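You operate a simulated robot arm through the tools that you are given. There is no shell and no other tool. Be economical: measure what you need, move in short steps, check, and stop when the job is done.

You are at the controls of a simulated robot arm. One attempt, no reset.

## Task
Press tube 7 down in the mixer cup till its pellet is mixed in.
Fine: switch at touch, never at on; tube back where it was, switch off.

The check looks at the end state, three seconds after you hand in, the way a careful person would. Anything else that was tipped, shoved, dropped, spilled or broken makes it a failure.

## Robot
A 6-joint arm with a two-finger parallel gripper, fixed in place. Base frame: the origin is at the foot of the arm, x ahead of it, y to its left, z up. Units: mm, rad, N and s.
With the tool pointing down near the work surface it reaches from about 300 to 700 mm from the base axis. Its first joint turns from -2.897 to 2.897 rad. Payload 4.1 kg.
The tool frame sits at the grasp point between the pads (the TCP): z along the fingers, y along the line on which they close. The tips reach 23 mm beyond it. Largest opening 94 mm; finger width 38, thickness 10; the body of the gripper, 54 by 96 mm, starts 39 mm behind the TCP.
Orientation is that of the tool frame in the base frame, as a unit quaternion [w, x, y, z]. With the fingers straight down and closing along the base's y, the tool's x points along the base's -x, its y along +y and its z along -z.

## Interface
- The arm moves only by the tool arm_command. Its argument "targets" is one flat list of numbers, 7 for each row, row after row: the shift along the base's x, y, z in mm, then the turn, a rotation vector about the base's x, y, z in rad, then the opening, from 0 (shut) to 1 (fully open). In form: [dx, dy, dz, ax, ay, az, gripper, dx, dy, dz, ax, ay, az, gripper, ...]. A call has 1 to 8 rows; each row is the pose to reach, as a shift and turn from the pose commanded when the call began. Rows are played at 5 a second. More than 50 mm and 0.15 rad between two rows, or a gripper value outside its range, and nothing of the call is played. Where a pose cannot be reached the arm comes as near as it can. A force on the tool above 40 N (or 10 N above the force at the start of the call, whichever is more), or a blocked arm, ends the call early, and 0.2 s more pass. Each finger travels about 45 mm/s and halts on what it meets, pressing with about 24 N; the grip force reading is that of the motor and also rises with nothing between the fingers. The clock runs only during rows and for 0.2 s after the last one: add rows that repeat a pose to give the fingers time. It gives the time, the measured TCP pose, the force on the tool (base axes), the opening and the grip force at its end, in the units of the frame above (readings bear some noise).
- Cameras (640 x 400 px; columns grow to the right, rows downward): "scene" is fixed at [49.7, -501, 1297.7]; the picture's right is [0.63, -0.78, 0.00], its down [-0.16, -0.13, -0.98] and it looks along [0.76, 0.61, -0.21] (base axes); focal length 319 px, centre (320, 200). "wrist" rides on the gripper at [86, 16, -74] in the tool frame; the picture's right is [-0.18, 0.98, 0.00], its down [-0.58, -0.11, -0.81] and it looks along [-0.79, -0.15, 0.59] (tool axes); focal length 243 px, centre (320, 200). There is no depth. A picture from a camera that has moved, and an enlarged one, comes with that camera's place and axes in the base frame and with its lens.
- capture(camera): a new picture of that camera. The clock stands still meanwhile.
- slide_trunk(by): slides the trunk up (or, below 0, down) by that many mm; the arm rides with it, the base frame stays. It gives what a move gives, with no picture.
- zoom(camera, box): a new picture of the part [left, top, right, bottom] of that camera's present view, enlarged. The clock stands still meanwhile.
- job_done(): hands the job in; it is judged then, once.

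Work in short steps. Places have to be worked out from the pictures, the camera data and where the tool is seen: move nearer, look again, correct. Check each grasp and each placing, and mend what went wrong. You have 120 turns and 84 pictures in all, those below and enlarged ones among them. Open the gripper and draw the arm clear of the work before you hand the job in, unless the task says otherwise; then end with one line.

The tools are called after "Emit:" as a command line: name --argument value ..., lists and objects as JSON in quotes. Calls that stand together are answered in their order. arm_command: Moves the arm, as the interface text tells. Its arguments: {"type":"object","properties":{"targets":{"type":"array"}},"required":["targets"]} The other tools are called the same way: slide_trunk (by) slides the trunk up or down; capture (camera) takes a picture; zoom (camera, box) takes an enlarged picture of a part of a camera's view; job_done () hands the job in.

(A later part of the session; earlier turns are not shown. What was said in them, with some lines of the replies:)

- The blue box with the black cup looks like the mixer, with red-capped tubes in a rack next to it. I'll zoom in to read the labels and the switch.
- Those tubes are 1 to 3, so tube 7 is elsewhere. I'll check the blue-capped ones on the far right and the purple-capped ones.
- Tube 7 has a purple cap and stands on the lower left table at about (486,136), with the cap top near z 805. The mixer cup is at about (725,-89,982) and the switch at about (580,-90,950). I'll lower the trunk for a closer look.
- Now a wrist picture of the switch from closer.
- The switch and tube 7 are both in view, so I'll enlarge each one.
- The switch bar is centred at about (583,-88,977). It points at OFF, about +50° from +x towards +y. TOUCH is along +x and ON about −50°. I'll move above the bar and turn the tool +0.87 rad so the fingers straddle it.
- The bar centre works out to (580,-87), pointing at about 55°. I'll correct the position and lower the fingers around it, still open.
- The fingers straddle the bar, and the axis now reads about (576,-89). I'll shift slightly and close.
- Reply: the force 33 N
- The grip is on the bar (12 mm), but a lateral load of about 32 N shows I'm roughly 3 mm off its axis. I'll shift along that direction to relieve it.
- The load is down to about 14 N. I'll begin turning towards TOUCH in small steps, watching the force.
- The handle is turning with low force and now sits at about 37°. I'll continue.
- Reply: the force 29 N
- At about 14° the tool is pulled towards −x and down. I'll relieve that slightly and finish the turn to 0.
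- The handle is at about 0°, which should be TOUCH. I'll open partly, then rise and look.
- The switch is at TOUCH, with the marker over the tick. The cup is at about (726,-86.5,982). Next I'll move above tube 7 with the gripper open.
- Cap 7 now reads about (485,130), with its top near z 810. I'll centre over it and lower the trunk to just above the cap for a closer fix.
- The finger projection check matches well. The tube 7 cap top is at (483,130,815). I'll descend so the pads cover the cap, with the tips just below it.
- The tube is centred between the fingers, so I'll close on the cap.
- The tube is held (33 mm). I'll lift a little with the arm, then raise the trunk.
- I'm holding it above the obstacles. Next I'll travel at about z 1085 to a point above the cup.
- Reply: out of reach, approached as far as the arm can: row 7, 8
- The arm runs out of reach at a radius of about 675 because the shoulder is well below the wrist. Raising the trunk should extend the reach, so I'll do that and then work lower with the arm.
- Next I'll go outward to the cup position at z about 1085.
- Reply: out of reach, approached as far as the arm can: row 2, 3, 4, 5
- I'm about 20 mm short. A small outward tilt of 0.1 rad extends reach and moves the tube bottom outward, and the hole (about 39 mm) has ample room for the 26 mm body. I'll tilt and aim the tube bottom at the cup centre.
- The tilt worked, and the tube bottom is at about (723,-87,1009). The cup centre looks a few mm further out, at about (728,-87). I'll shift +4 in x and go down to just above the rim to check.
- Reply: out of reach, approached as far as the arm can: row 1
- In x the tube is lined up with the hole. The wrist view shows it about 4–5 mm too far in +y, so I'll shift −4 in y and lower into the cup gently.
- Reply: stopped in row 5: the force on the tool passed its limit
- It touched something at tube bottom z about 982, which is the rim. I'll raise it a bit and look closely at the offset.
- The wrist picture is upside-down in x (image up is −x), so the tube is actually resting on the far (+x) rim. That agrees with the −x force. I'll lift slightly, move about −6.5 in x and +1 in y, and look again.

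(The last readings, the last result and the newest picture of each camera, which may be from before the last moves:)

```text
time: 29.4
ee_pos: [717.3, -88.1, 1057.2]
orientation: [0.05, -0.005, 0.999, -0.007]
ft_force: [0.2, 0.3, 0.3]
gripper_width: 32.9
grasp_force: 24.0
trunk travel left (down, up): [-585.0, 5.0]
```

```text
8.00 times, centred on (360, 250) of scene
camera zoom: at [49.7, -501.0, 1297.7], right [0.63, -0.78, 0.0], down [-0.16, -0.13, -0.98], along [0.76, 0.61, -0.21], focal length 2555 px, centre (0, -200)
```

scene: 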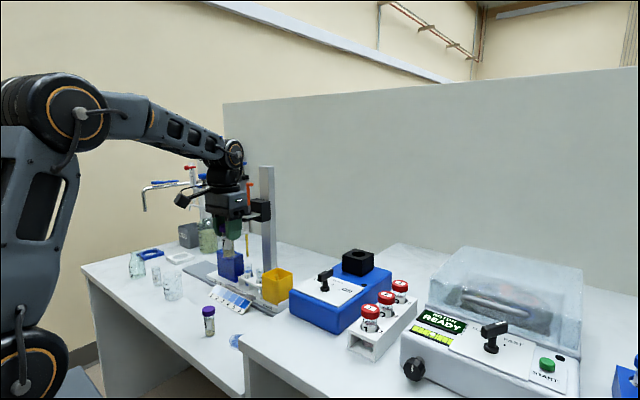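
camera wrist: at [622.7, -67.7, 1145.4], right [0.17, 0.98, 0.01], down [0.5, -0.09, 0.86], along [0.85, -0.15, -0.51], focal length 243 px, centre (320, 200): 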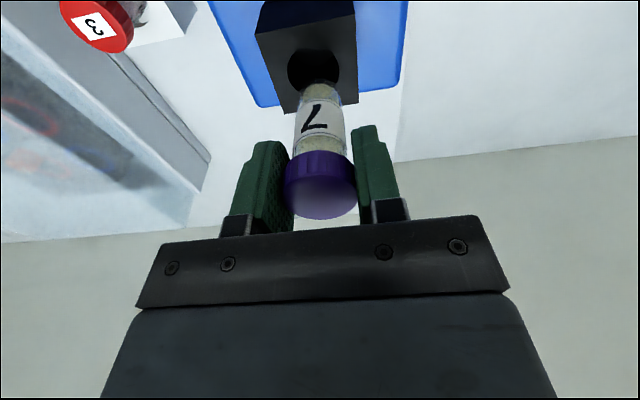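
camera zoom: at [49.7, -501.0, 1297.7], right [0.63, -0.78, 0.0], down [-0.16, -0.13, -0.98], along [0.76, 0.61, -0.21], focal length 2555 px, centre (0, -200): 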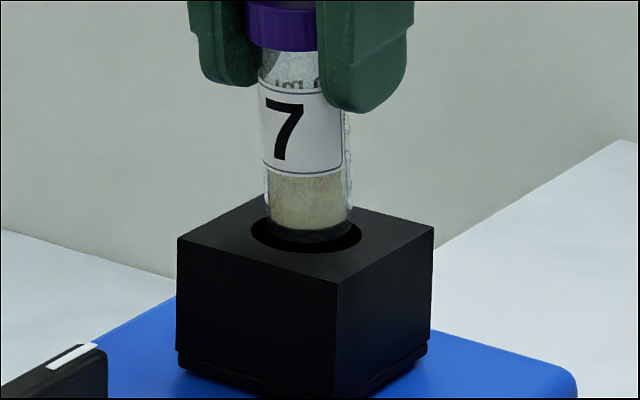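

Both views now show the tube centred over the hole. I'll lower gently.

Emit:
arm_command --targets '[-0.5, -1, -6, 0, 0, 0, 0.2, -0.5, -1, -12, 0, 0, 0, 0.2, -0.5, -1, -18, 0, 0, 0, 0.2, -0.5, -1, -24, 0, 0, 0, 0.2, -0.5, -1, -24, 0, 0, 0, 0.2]'

Emit:
zoom --camera "scene" --box '[320, 210, 400, 280]'

```text
time: 30.6
ee_pos: [715.0, -89.3, 1034.1]
orientation: [0.05, -0.005, 0.999, -0.008]
ft_force: [0.3, 0.2, 0.6]
gripper_width: 33.0
grasp_force: 24.0
trunk travel left (down, up): [-585.0, 5.0]
```

```text
5.71 times, centred on (360, 245) of scene
camera zoom: at [49.7, -501.0, 1297.7], right [0.63, -0.78, 0.0], down [-0.16, -0.13, -0.98], along [0.76, 0.61, -0.21], focal length 1825 px, centre (91, -57)
```

zoom: 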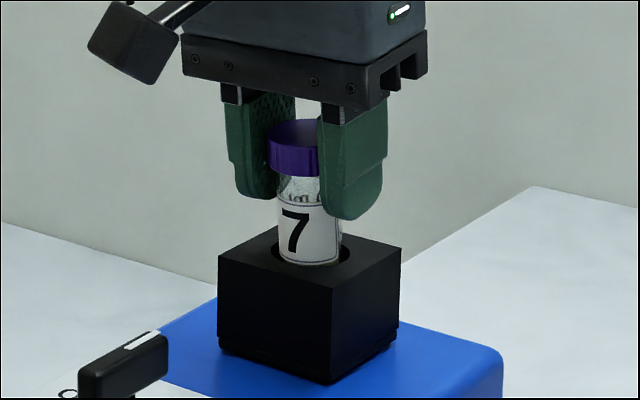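

The tube entered the cup freely. I'll continue down in small steps until contact.

Emit:
arm_command --targets '[1, 0, -4, 0, 0, 0, 0.2, 1, 0, -8, 0, 0, 0, 0.2, 1, 0, -12, 0, 0, 0, 0.2, 1, 0, -15, 0, 0, 0, 0.2, 1, 0, -15, 0, 0, 0, 0.2]'

Emit:
zoom --camera "scene" --box '[320, 210, 400, 280]'

```text
time: 31.8
ee_pos: [715.8, -90.6, 1017.7]
orientation: [0.051, -0.004, 0.999, -0.008]
ft_force: [0.0, -0.3, 1.0]
gripper_width: 33.3
grasp_force: 23.7
trunk travel left (down, up): [-585.0, 5.0]
```

```text
5.71 times, centred on (360, 245) of scene
camera zoom: at [49.7, -501.0, 1297.7], right [0.63, -0.78, 0.0], down [-0.16, -0.13, -0.98], along [0.76, 0.61, -0.21], focal length 1825 px, centre (91, -57)
```

zoom: 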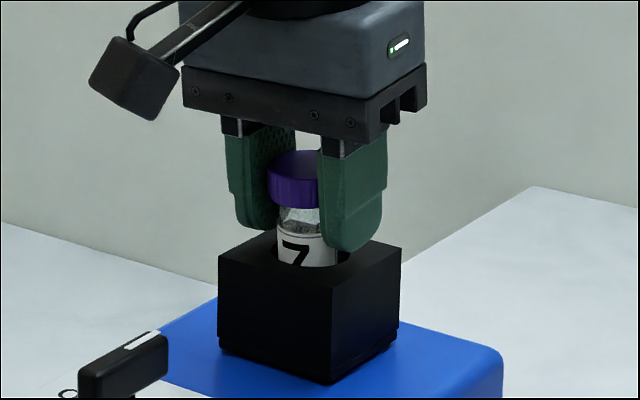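

No contact yet, and the finger tips are still about 12 mm above the rim. I'll continue in fine steps.

Emit:
arm_command --targets '[0, 0, -2, 0, 0, 0, 0.2, 0, 0, -4, 0, 0, 0, 0.2, 0, 0, -6, 0, 0, 0, 0.2, 0, 0, -6, 0, 0, 0, 0.2]'

```text
time: 32.8
ee_pos: [715.6, -89.1, 1017.5]
orientation: [0.056, -0.005, 0.998, -0.008]
ft_force: [3.4, -0.7, 30.9]
gripper_width: 33.3
grasp_force: 23.7
trunk travel left (down, up): [-585.0, 5.0]
```

Contact: the tube has bottomed with about 31 N pressing down. I'll check for signs of mixing.

Emit:
zoom --camera "scene" --box '[300, 220, 400, 310]'

Emit:
capture --camera "wrist"

```text
4.44 times, centred on (350, 265) of scene
camera zoom: at [49.7, -501.0, 1297.7], right [0.63, -0.78, 0.0], down [-0.16, -0.13, -0.98], along [0.76, 0.61, -0.21], focal length 1419 px, centre (187, -89)
```

zoom: 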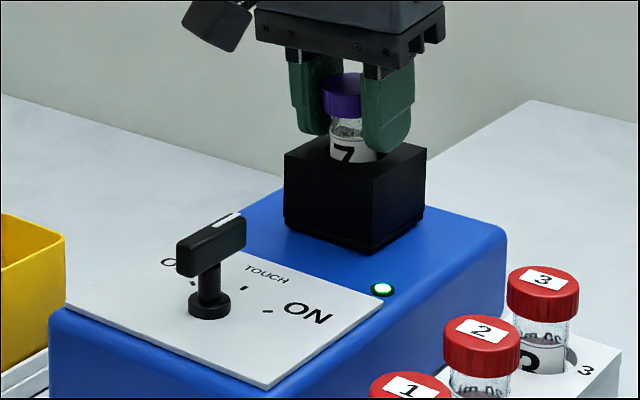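

```text
34 pictures are left
camera wrist: at [621.3, -71.2, 1081.4], right [0.17, 0.98, 0.0], down [0.49, -0.09, 0.87], along [0.85, -0.15, -0.5], focal length 243 px, centre (320, 200)
```

wrist: 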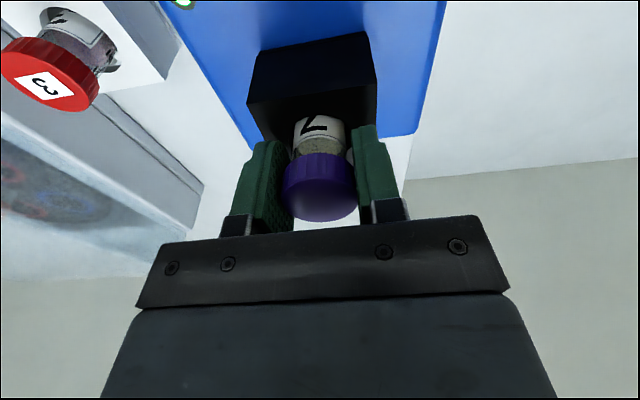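

The lamp is lit, so the mixer is running on touch. I'll hold the pressure for several seconds.

Emit:
arm_command --targets '[0, 0, 0, 0, 0, 0, 0.2, 0, 0, 0, 0, 0, 0, 0.2, 0, 0, 0, 0, 0, 0, 0.2, 0, 0, 0, 0, 0, 0, 0.2, 0, 0, 0, 0, 0, 0, 0.2, 0, 0, 0, 0, 0, 0, 0.2, 0, 0, 0, 0, 0, 0, 0.2, 0, 0, 0, 0, 0, 0, 0.2]'

Emit:
arm_command --targets '[0, 0, 0, 0, 0, 0, 0.2, 0, 0, 0, 0, 0, 0, 0.2, 0, 0, 0, 0, 0, 0, 0.2, 0, 0, 0, 0, 0, 0, 0.2, 0, 0, 0, 0, 0, 0, 0.2, 0, 0, 0, 0, 0, 0, 0.2, 0, 0, 0, 0, 0, 0, 0.2, 0, 0, 0, 0, 0, 0, 0.2]'

Emit:
arm_command --targets '[0, 0, 0, 0, 0, 0, 0.2, 0, 0, 0, 0, 0, 0, 0.2, 0, 0, 0, 0, 0, 0, 0.2, 0, 0, 0, 0, 0, 0, 0.2, 0, 0, 0, 0, 0, 0, 0.2, 0, 0, 0, 0, 0, 0, 0.2, 0, 0, 0, 0, 0, 0, 0.2, 0, 0, 0, 0, 0, 0, 0.2]'

Emit:
zoom --camera "scene" --box '[330, 225, 400, 295]'

Emit:
zoom --camera "wrist" --box '[270, 90, 370, 170]'

```text
time: 34.6
ee_pos: [715.3, -88.7, 1017.7]
orientation: [0.054, -0.004, 0.999, -0.007]
ft_force: [1.5, 0.1, 31.4]
gripper_width: 33.2
grasp_force: 23.6
trunk travel left (down, up): [-585.0, 5.0]
```

```text
time: 36.4
ee_pos: [715.4, -89.3, 1017.4]
orientation: [0.053, -0.005, 0.999, -0.008]
ft_force: [0.4, 0.1, 31.9]
gripper_width: 32.9
grasp_force: 23.5
trunk travel left (down, up): [-585.0, 5.0]
```

```text
time: 38.2
ee_pos: [714.7, -89.1, 1016.3]
orientation: [0.054, -0.005, 0.998, -0.008]
ft_force: [0.2, 0.3, 30.9]
gripper_width: 33.3
grasp_force: 23.3
trunk travel left (down, up): [-585.0, 5.0]
```

```text
5.71 times, centred on (365, 260) of scene
camera zoom: at [49.7, -501.0, 1297.7], right [0.63, -0.78, 0.0], down [-0.16, -0.13, -0.98], along [0.76, 0.61, -0.21], focal length 1825 px, centre (63, -143)
```

zoom: 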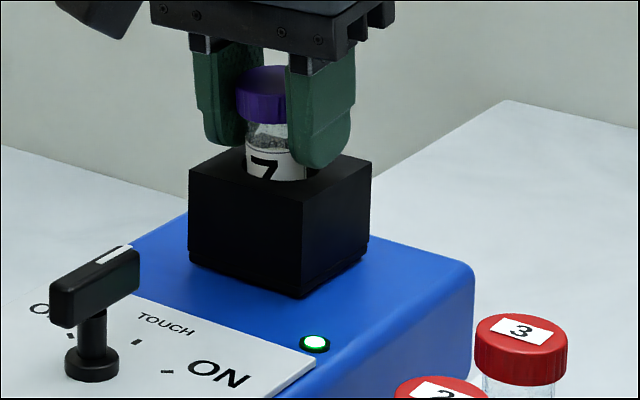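

```text
5.00 times, centred on (320, 130) of wrist
camera zoom: at [620.7, -71.2, 1081.4], right [0.17, 0.98, 0.0], down [0.49, -0.09, 0.87], along [0.85, -0.15, -0.5], focal length 1213 px, centre (320, 550)
```

zoom: 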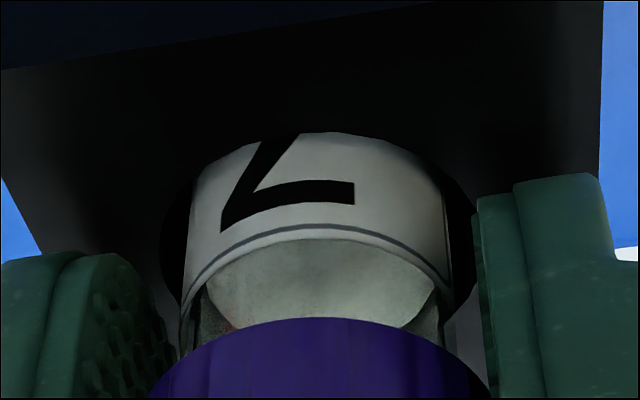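

The lamp is still on. I'll hold for several more seconds, then lift and inspect the contents.

Emit:
arm_command --targets '[0, 0, 0, 0, 0, 0, 0.2, 0, 0, 0, 0, 0, 0, 0.2, 0, 0, 0, 0, 0, 0, 0.2, 0, 0, 0, 0, 0, 0, 0.2, 0, 0, 0, 0, 0, 0, 0.2, 0, 0, 0, 0, 0, 0, 0.2, 0, 0, 0, 0, 0, 0, 0.2, 0, 0, 0, 0, 0, 0, 0.2]'

Emit:
arm_command --targets '[0, 0, 0, 0, 0, 0, 0.2, 0, 0, 0, 0, 0, 0, 0.2, 0, 0, 0, 0, 0, 0, 0.2, 0, 0, 0, 0, 0, 0, 0.2, 0, 0, 0, 0, 0, 0, 0.2, 0, 0, 0, 0, 0, 0, 0.2, 0, 0, 0, 0, 0, 0, 0.2, 0, 0, 0, 0, 0, 0, 0.2]'

Emit:
arm_command --targets '[0, 0, 0, 0, 0, 0, 0.2, 0, 0, 0, 0, 0, 0, 0.2, 0, 0, 0, 0, 0, 0, 0.2, 0, 0, 0, 0, 0, 0, 0.2, 0, 0, 0, 0, 0, 0, 0.2, 0, 0, 0, 0, 0, 0, 0.2, 0, 0, 0, 0, 0, 0, 0.2, 0, 0, 0, 0, 0, 0, 0.2]'

Emit:
zoom --camera "wrist" --box '[270, 90, 370, 170]'

```text
time: 40.0
ee_pos: [714.6, -88.7, 1016.6]
orientation: [0.055, -0.004, 0.998, -0.007]
ft_force: [1.0, -0.8, 30.5]
gripper_width: 33.1
grasp_force: 24.4
trunk travel left (down, up): [-585.0, 5.0]
```

```text
time: 41.8
ee_pos: [715.4, -89.7, 1017.5]
orientation: [0.054, -0.005, 0.998, -0.007]
ft_force: [-0.1, -0.5, 31.2]
gripper_width: 33.0
grasp_force: 24.7
trunk travel left (down, up): [-585.0, 5.0]
```

```text
time: 43.6
ee_pos: [716.9, -88.8, 1016.1]
orientation: [0.054, -0.005, 0.999, -0.007]
ft_force: [0.9, 0.0, 31.2]
gripper_width: 33.2
grasp_force: 23.8
trunk travel left (down, up): [-585.0, 5.0]
```

```text
5.00 times, centred on (320, 130) of wrist
camera zoom: at [620.7, -71.2, 1081.3], right [0.17, 0.98, 0.0], down [0.49, -0.09, 0.87], along [0.85, -0.15, -0.5], focal length 1213 px, centre (320, 550)
```

zoom: 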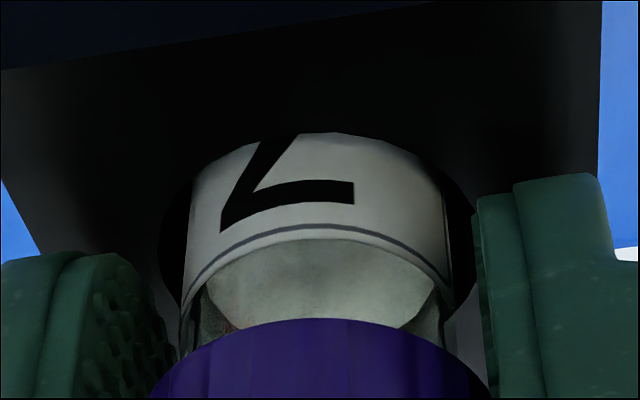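

About 11 s of mixing is done. I'll lift straight out and inspect the tube.

Emit:
arm_command --targets '[0, 0, 8, 0, 0, 0, 0.2, 0, 0, 20, 0, 0, 0, 0.2, 0, 0, 35, 0, 0, 0, 0.2, 0, 0, 50, 0, 0, 0, 0.2, 0, 0, 66, 0, 0, 0, 0.2, 0, 0, 66, 0, 0, 0, 0.2]'

Emit:
zoom --camera "scene" --box '[330, 200, 400, 280]'

Emit:
zoom --camera "wrist" --box '[260, 50, 380, 170]'

```text
time: 45.0
ee_pos: [716.6, -89.0, 1078.3]
orientation: [0.05, -0.005, 0.999, -0.008]
ft_force: [0.1, 0.2, -0.6]
gripper_width: 33.1
grasp_force: 24.1
trunk travel left (down, up): [-585.0, 5.0]
```

```text
5.00 times, centred on (365, 240) of scene
camera zoom: at [49.7, -501.0, 1297.7], right [0.63, -0.78, 0.0], down [-0.16, -0.13, -0.98], along [0.76, 0.61, -0.21], focal length 1597 px, centre (95, 0)
```

zoom: 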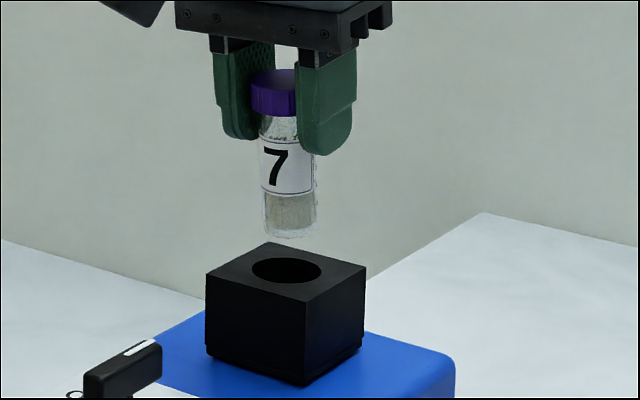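

```text
3.33 times, centred on (320, 110) of wrist
camera zoom: at [623.2, -71.1, 1143.0], right [0.17, 0.98, 0.0], down [0.5, -0.09, 0.86], along [0.85, -0.15, -0.51], focal length 809 px, centre (320, 500)
```

zoom: 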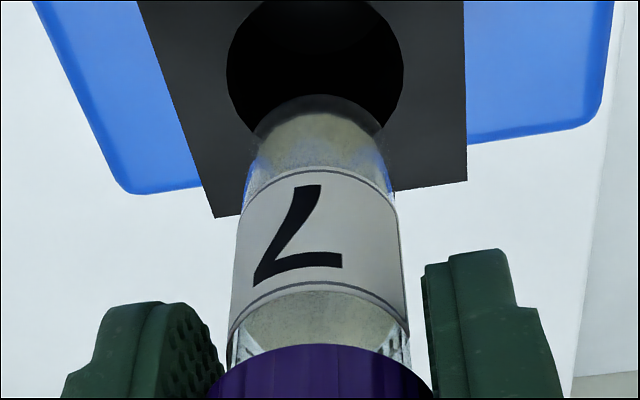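

The liquid has changed from olive with a settled layer to a uniform grey. It looked the same at 5 s and 11 s, so it's fully mixed. I'll carry the tube back, un-tilting on the way.

Emit:
arm_command --targets '[-20, 10, 4, 0.007, 0.05, 0, 0.2, -52, 35, 4, 0.014, 0.1, 0, 0.2, -84, 65, 4, 0.014, 0.1, 0, 0.2, -115, 96, 4, 0.014, 0.1, 0, 0.2, -146, 127, 4, 0.014, 0.1, 0, 0.2, -178, 158, 4, 0.014, 0.1, 0, 0.2, -208, 190, 4, 0.014, 0.1, 0, 0.2, -233, 219, 4, 0.014, 0.1, 0, 0.2]'

Emit:
slide_trunk --by -200

Emit:
zoom --camera "scene" --box '[180, 260, 280, 360]'

```text
time: 46.8
ee_pos: [483.1, 130.1, 1084.0]
orientation: [0.001, -0.004, 1.0, 0.0]
ft_force: [0.5, -0.4, -0.3]
gripper_width: 33.0
grasp_force: 23.7
trunk travel left (down, up): [-585.0, 5.0]
```

```text
time: 48.9
ee_pos: [485.4, 129.2, 884.0]
orientation: [0.0, -0.005, 1.0, 0.001]
ft_force: [-0.3, -0.9, 0.2]
gripper_width: 33.1
grasp_force: 24.4
trunk travel left (down, up): [-385.0, 205.0]
```

```text
4.00 times, centred on (230, 310) of scene
camera zoom: at [49.7, -501.0, 1297.7], right [0.63, -0.78, 0.0], down [-0.16, -0.13, -0.98], along [0.76, 0.61, -0.21], focal length 1277 px, centre (680, -240)
```

zoom: 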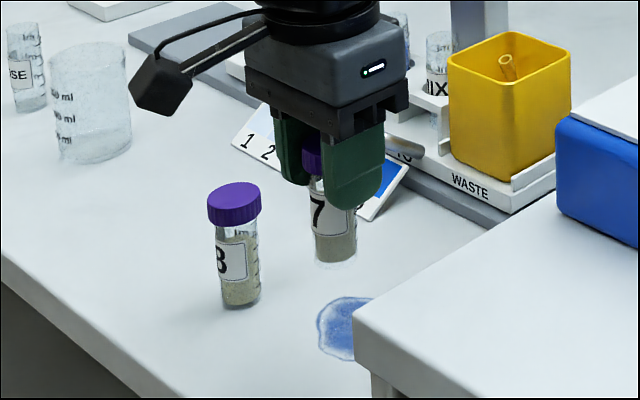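

The tube is above its original spot by the blue patch. I'll lower it close to the table.

Emit:
arm_command --targets '[-0.5, 0.5, -30, 0, 0, 0, 0.2, -0.5, 0.5, -55, 0, 0, 0, 0.2, -0.5, 0.5, -66, 0, 0, 0, 0.2, -0.5, 0.5, -66, 0, 0, 0, 0.2]'

Emit:
zoom --camera "scene" --box '[180, 260, 280, 360]'

Emit:
capture --camera "wrist"

```text
time: 49.9
ee_pos: [483.8, 128.5, 818.6]
orientation: [0.0, -0.005, 1.0, 0.0]
ft_force: [-0.1, 0.5, -0.8]
gripper_width: 33.2
grasp_force: 24.3
trunk travel left (down, up): [-385.0, 205.0]
```

```text
4.00 times, centred on (230, 310) of scene
camera zoom: at [49.7, -501.0, 1297.7], right [0.63, -0.78, 0.0], down [-0.16, -0.13, -0.98], along [0.76, 0.61, -0.21], focal length 1277 px, centre (680, -240)
```

zoom: 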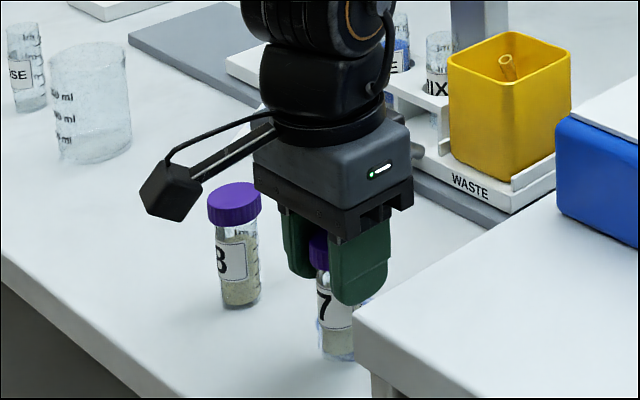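

```text
26 pictures are left
camera wrist: at [397.7, 146.3, 891.6], right [0.17, 0.98, 0.0], down [0.58, -0.1, 0.81], along [0.79, -0.14, -0.59], focal length 243 px, centre (320, 200)
```

wrist: 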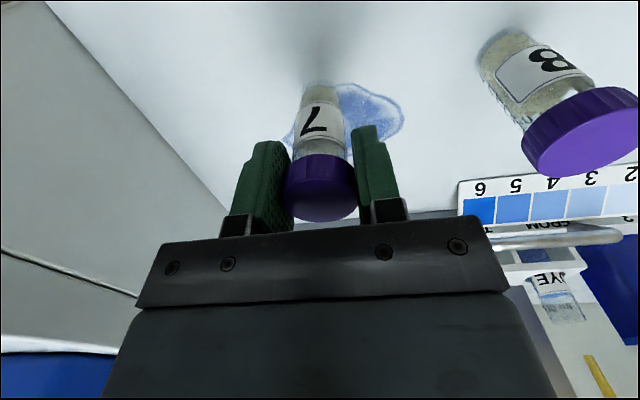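

It's about 6–7 mm above the table and aligned with the original place. I'll lower in fine steps to feel contact.

Emit:
arm_command --targets '[-0.5, 1, -2, 0, 0, 0, 0.2, -0.5, 1, -4, 0, 0, 0, 0.2, -0.5, 1, -5.5, 0, 0, 0, 0.2, -0.5, 1, -5.5, 0, 0, 0, 0.2]'

```text
time: 50.9
ee_pos: [483.0, 130.0, 812.4]
orientation: [0.0, -0.006, 1.0, 0.001]
ft_force: [0.8, -0.2, 0.1]
gripper_width: 33.2
grasp_force: 23.8
trunk travel left (down, up): [-385.0, 205.0]
```

No contact yet, so I'll go another 2 mm.

Emit:
arm_command --targets '[0, 0, -1, 0, 0, 0, 0.2, 0, 0, -2, 0, 0, 0, 0.2, 0, 0, -2, 0, 0, 0, 0.2]'

```text
time: 51.7
ee_pos: [482.4, 131.2, 809.9]
orientation: [0.002, -0.004, 1.0, 0.0]
ft_force: [-0.6, -0.7, -0.7]
gripper_width: 33.4
grasp_force: 23.8
trunk travel left (down, up): [-385.0, 205.0]
```

Emit:
arm_command --targets '[0, 0, -1, 0, 0, 0, 0.2, 0, 0, -2, 0, 0, 0, 0.2, 0, 0, -2, 0, 0, 0, 0.2]'

Emit:
zoom --camera "wrist" --box '[260, 50, 380, 150]'

```text
time: 52.5
ee_pos: [483.4, 130.0, 808.8]
orientation: [0.002, -0.006, 1.0, 0.0]
ft_force: [0.4, 1.5, 11.7]
gripper_width: 33.2
grasp_force: 24.2
trunk travel left (down, up): [-385.0, 205.0]
```

```text
4.00 times, centred on (320, 100) of wrist
camera zoom: at [396.7, 147.3, 883.0], right [0.17, 0.98, 0.0], down [0.58, -0.1, 0.81], along [0.8, -0.14, -0.59], focal length 970 px, centre (320, 600)
```

zoom: 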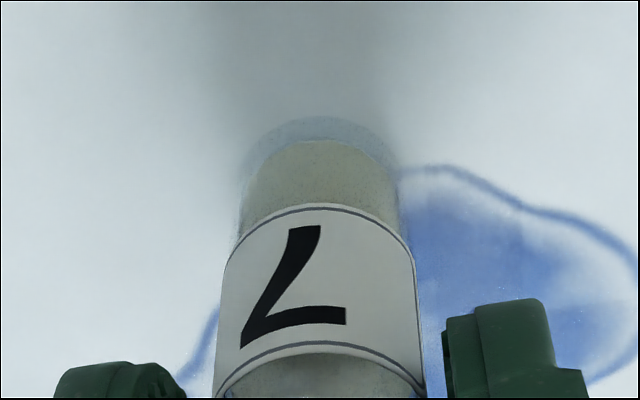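

The tube is on the table (11.7 N). I'll ease up 1 mm and release slowly, then rise.

Emit:
arm_command --targets '[0, 0, 1.2, 0, 0, 0, 0.3, 0, 0, 1.2, 0, 0, 0, 0.45, 0, 0, 1.2, 0, 0, 0, 0.6, 0, 0, 1.2, 0, 0, 0, 0.8, 0, 0, 1.2, 0, 0, 0, 1, 0, 0, 1.2, 0, 0, 0, 1, 0, 0, 1.2, 0, 0, 0, 1]'

Emit:
arm_command --targets '[0, 0, 30, 0, 0, 0, 1, 0, 0, 70, 0, 0, 0, 1]'

Emit:
capture --camera "wrist"

Emit:
zoom --camera "scene" --box '[180, 260, 280, 360]'

```text
time: 54.1
ee_pos: [483.3, 130.3, 808.3]
orientation: [0.001, -0.006, 1.0, 0.0]
ft_force: [-0.1, -0.6, 0.6]
gripper_width: 94.1
grasp_force: 0.1
trunk travel left (down, up): [-385.0, 205.0]
```

```text
time: 54.7
ee_pos: [481.4, 132.3, 880.4]
orientation: [0.0, -0.005, 1.0, 0.0]
ft_force: [-0.1, 0.6, -0.1]
gripper_width: 93.7
grasp_force: 0.1
trunk travel left (down, up): [-385.0, 205.0]
```

```text
24 pictures are left
camera wrist: at [394.4, 149.6, 955.0], right [0.17, 0.98, 0.0], down [0.58, -0.1, 0.81], along [0.79, -0.14, -0.59], focal length 243 px, centre (320, 200)
```

wrist: 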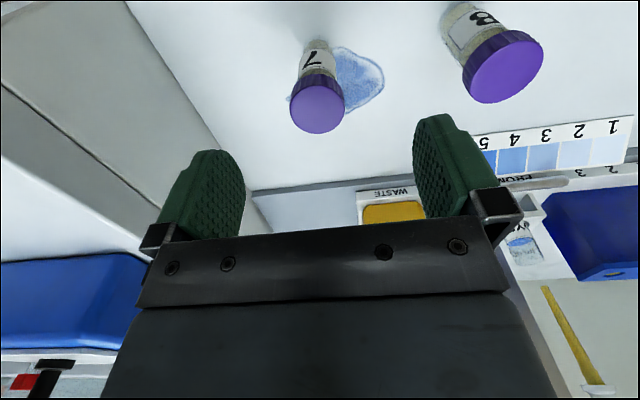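

```text
4.00 times, centred on (230, 310) of scene
camera zoom: at [49.7, -501.0, 1297.7], right [0.63, -0.78, 0.0], down [-0.16, -0.13, -0.98], along [0.76, 0.61, -0.21], focal length 1277 px, centre (680, -240)
```

zoom: 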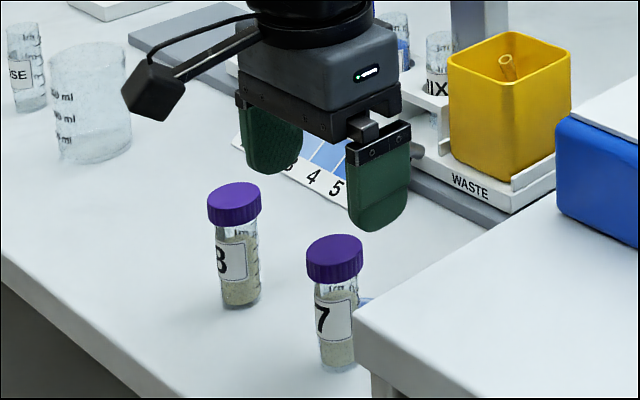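

Tube 7 stands upright at its original place. I'll take a quick close look at its contents beside tube 8.

Emit:
zoom --camera "scene" --box '[200, 300, 250, 355]'

```text
7.27 times, centred on (225, 328) of scene
camera zoom: at [49.7, -501.0, 1297.7], right [0.63, -0.78, 0.0], down [-0.16, -0.13, -0.98], along [0.76, 0.61, -0.21], focal length 2322 px, centre (1011, -727)
```

zoom: 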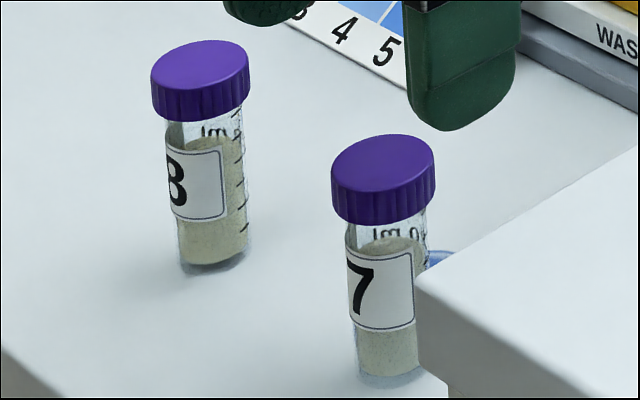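

I'll compare the tube bottoms from the wrist view.

Emit:
zoom --camera "wrist" --box '[280, 0, 560, 140]'

Emit:
zoom --camera "scene" --box '[205, 325, 245, 360]'

```text
2.29 times, centred on (420, 70) of wrist
camera zoom: at [394.4, 149.6, 955.0], right [0.17, 0.98, 0.0], down [0.58, -0.1, 0.81], along [0.79, -0.14, -0.59], focal length 555 px, centre (91, 497)
```

zoom: 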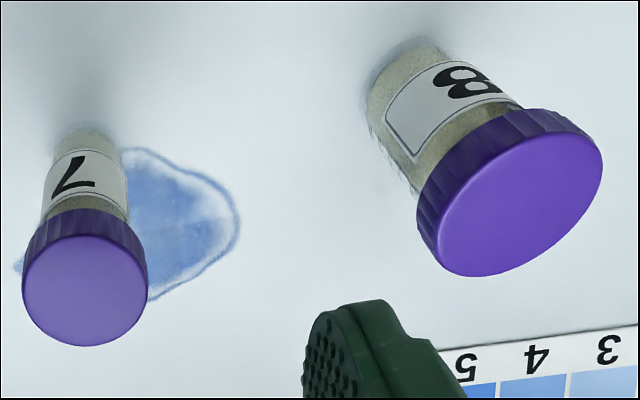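

```text
11.43 times, centred on (225, 342) of scene
camera zoom: at [49.7, -501.0, 1297.7], right [0.63, -0.78, 0.0], down [-0.16, -0.13, -0.98], along [0.76, 0.61, -0.21], focal length 3649 px, centre (1406, -1429)
```

zoom: 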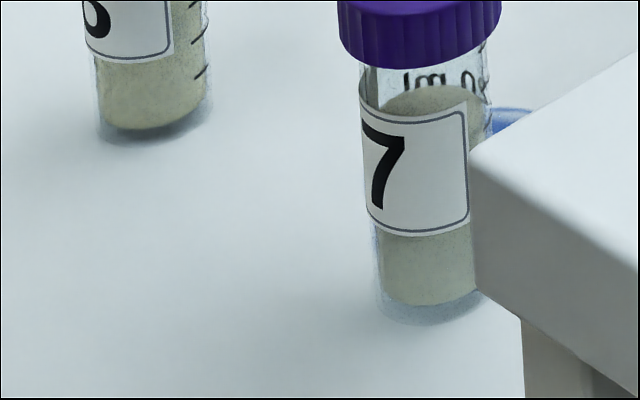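

Tube 7 shows a uniform suspension with no pellet. Now for the switch: I'll raise the trunk and move above the handle.

Emit:
slide_trunk --by 170

Emit:
arm_command --targets '[15, -35, 0, 0, 0, 0, 1, 31, -70, 0, 0, 0, 0, 1, 47, -105, 0, 0, 0, 0, 1, 63, -140, 0, 0, 0, 0, 1, 80, -180, 0, 0, 0, 0, 1, 97, -221, 0, 0, 0, 0, 1, 97, -221, 0, 0, 0, 0, 1]'

Emit:
capture --camera "wrist"

```text
time: 56.7
ee_pos: [480.4, 132.4, 1051.5]
orientation: [0.001, -0.006, 1.0, -0.001]
ft_force: [0.8, -0.4, 0.1]
gripper_width: 94.0
grasp_force: 0.1
trunk travel left (down, up): [-555.0, 35.0]
```

```text
time: 58.3
ee_pos: [580.5, -88.3, 1049.7]
orientation: [0.001, -0.006, 1.0, 0.0]
ft_force: [-0.1, 0.2, -0.4]
gripper_width: 94.1
grasp_force: 0.1
trunk travel left (down, up): [-555.0, 35.0]
```

```text
19 pictures are left
camera wrist: at [493.8, -72.2, 1123.3], right [0.17, 0.98, 0.0], down [0.58, -0.1, 0.81], along [0.79, -0.14, -0.59], focal length 243 px, centre (320, 200)
```

wrist: 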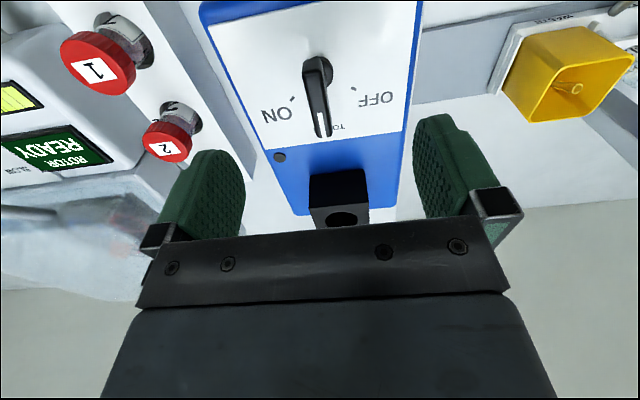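

The handle is at TOUCH and the lamp is dark. I'll descend around it and close as before at (579,-90,981).

Emit:
arm_command --targets '[-1, -1.7, -35, 0, 0, 0, 1, -1, -1.7, -68, 0, 0, 0, 1, -1, -1.7, -68, 0, 0, 0, 0.6, -1, -1.7, -68, 0, 0, 0, 0.4, -1, -1.7, -68, 0, 0, 0, 0.2, -1, -1.7, -68, 0, 0, 0, 0, -1, -1.7, -68, 0, 0, 0, 0, -1, -1.7, -68, 0, 0, 0, 0]'

```text
time: 60.1
ee_pos: [579.0, -89.0, 981.2]
orientation: [0.0, -0.005, 1.0, 0.001]
ft_force: [-0.3, 1.3, 0.0]
gripper_width: 11.9
grasp_force: 45.2
trunk travel left (down, up): [-555.0, 35.0]
```

The handle is gripped with no side load. I'll turn +0.5 rad towards OFF first.

Emit:
arm_command --targets '[0, 0, 0, 0, 0, 0.1, 0, 0, 0, 0, 0, 0, 0.2, 0, 0, 0, 0, 0, 0, 0.3, 0, 0, 0, 0, 0, 0, 0.4, 0, 0, 0, 0, 0, 0, 0.5, 0]'

```text
time: 61.3
ee_pos: [579.6, -88.6, 981.0]
orientation: [0.0, -0.253, 0.968, -0.001]
ft_force: [15.4, -0.9, -13.2]
gripper_width: 11.9
grasp_force: 44.6
trunk travel left (down, up): [-555.0, 35.0]
```

Emit:
arm_command --targets '[0.7, 0, -0.5, 0, 0, 0.1, 0, 1, -0.3, -0.5, 0, 0, 0.2, 0, 1, -0.6, -0.5, 0, 0, 0.3, 0, 1, -1, -0.5, 0, 0, 0.4, 0, 1, -1, -0.5, 0, 0, 0.45, 0, 1, -1, -0.5, 0, 0, 0.45, 0]'

```text
time: 62.7
ee_pos: [580.1, -90.5, 981.3]
orientation: [0.001, -0.463, 0.887, 0.001]
ft_force: [8.2, 1.9, -8.9]
gripper_width: 11.8
grasp_force: 44.6
trunk travel left (down, up): [-555.0, 35.0]
```

The handle has turned to about 55°, its original OFF angle. I'll open, rise, and check.

Emit:
arm_command --targets '[0, 0, 0, 0, 0, 0, 0.3, 0, 0, 0, 0, 0, 0, 0.6, 0, 0, 0, 0, 0, 0, 0.6, 0, 0, 40, 0, 0, 0, 0.6, 0, 0, 85, 0, 0, 0, 0.7, -25, 0, 120, 0, 0, 0, 0.8, -65, 0, 140, 0, 0, 0, 1, -105, 0, 160, 0, 0, 0, 1]'

Emit:
zoom --camera "scene" --box '[280, 235, 400, 325]'

Emit:
capture --camera "scene"

Emit:
capture --camera "wrist"

```text
time: 64.5
ee_pos: [472.7, -91.5, 1139.8]
orientation: [0.001, -0.462, 0.887, 0.001]
ft_force: [-0.3, 0.4, 0.4]
gripper_width: 94.2
grasp_force: 0.1
trunk travel left (down, up): [-555.0, 35.0]
```

```text
4.44 times, centred on (340, 280) of scene
camera zoom: at [49.7, -501.0, 1297.7], right [0.63, -0.78, 0.0], down [-0.16, -0.13, -0.98], along [0.76, 0.61, -0.21], focal length 1419 px, centre (231, -156)
```

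zoom: 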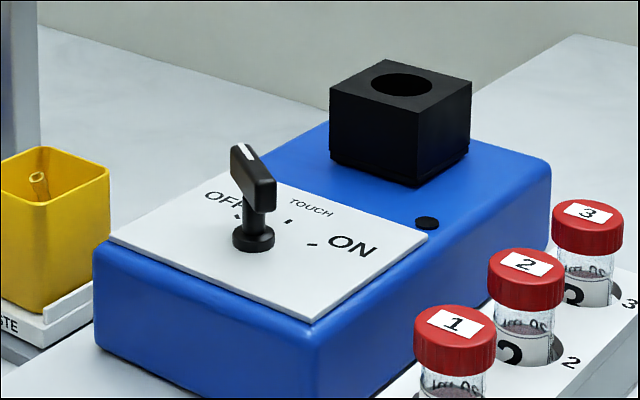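

```text
17 pictures are left
```

scene: 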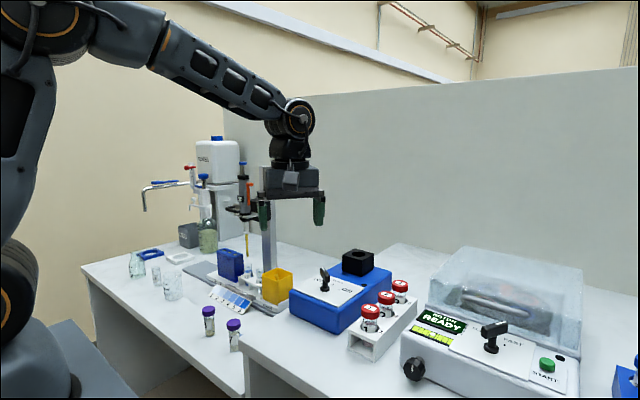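

```text
16 pictures are left
camera wrist: at [408.5, -152.2, 1214.3], right [-0.7, 0.71, 0.0], down [0.42, 0.41, 0.81], along [0.58, 0.56, -0.59], focal length 243 px, centre (320, 200)
```

wrist: 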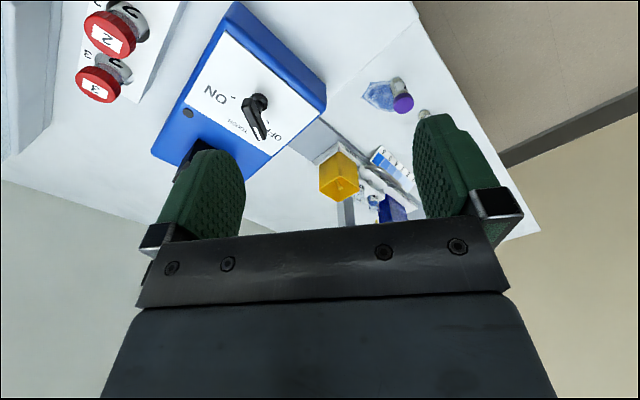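

The switch points at OFF, the lamp is dark, and tube 7 is back in place. Everything else is undisturbed and the arm is clear with the gripper open, so I'm handing in.

Emit:
job_done

```text
The job is handed in.
```

I pressed tube 7 in the mixer cup for about 11 s with the switch at TOUCH, until I could see no pellet; the tube is back on its spot, the switch is at OFF and was never at ON, and the job is handed in.
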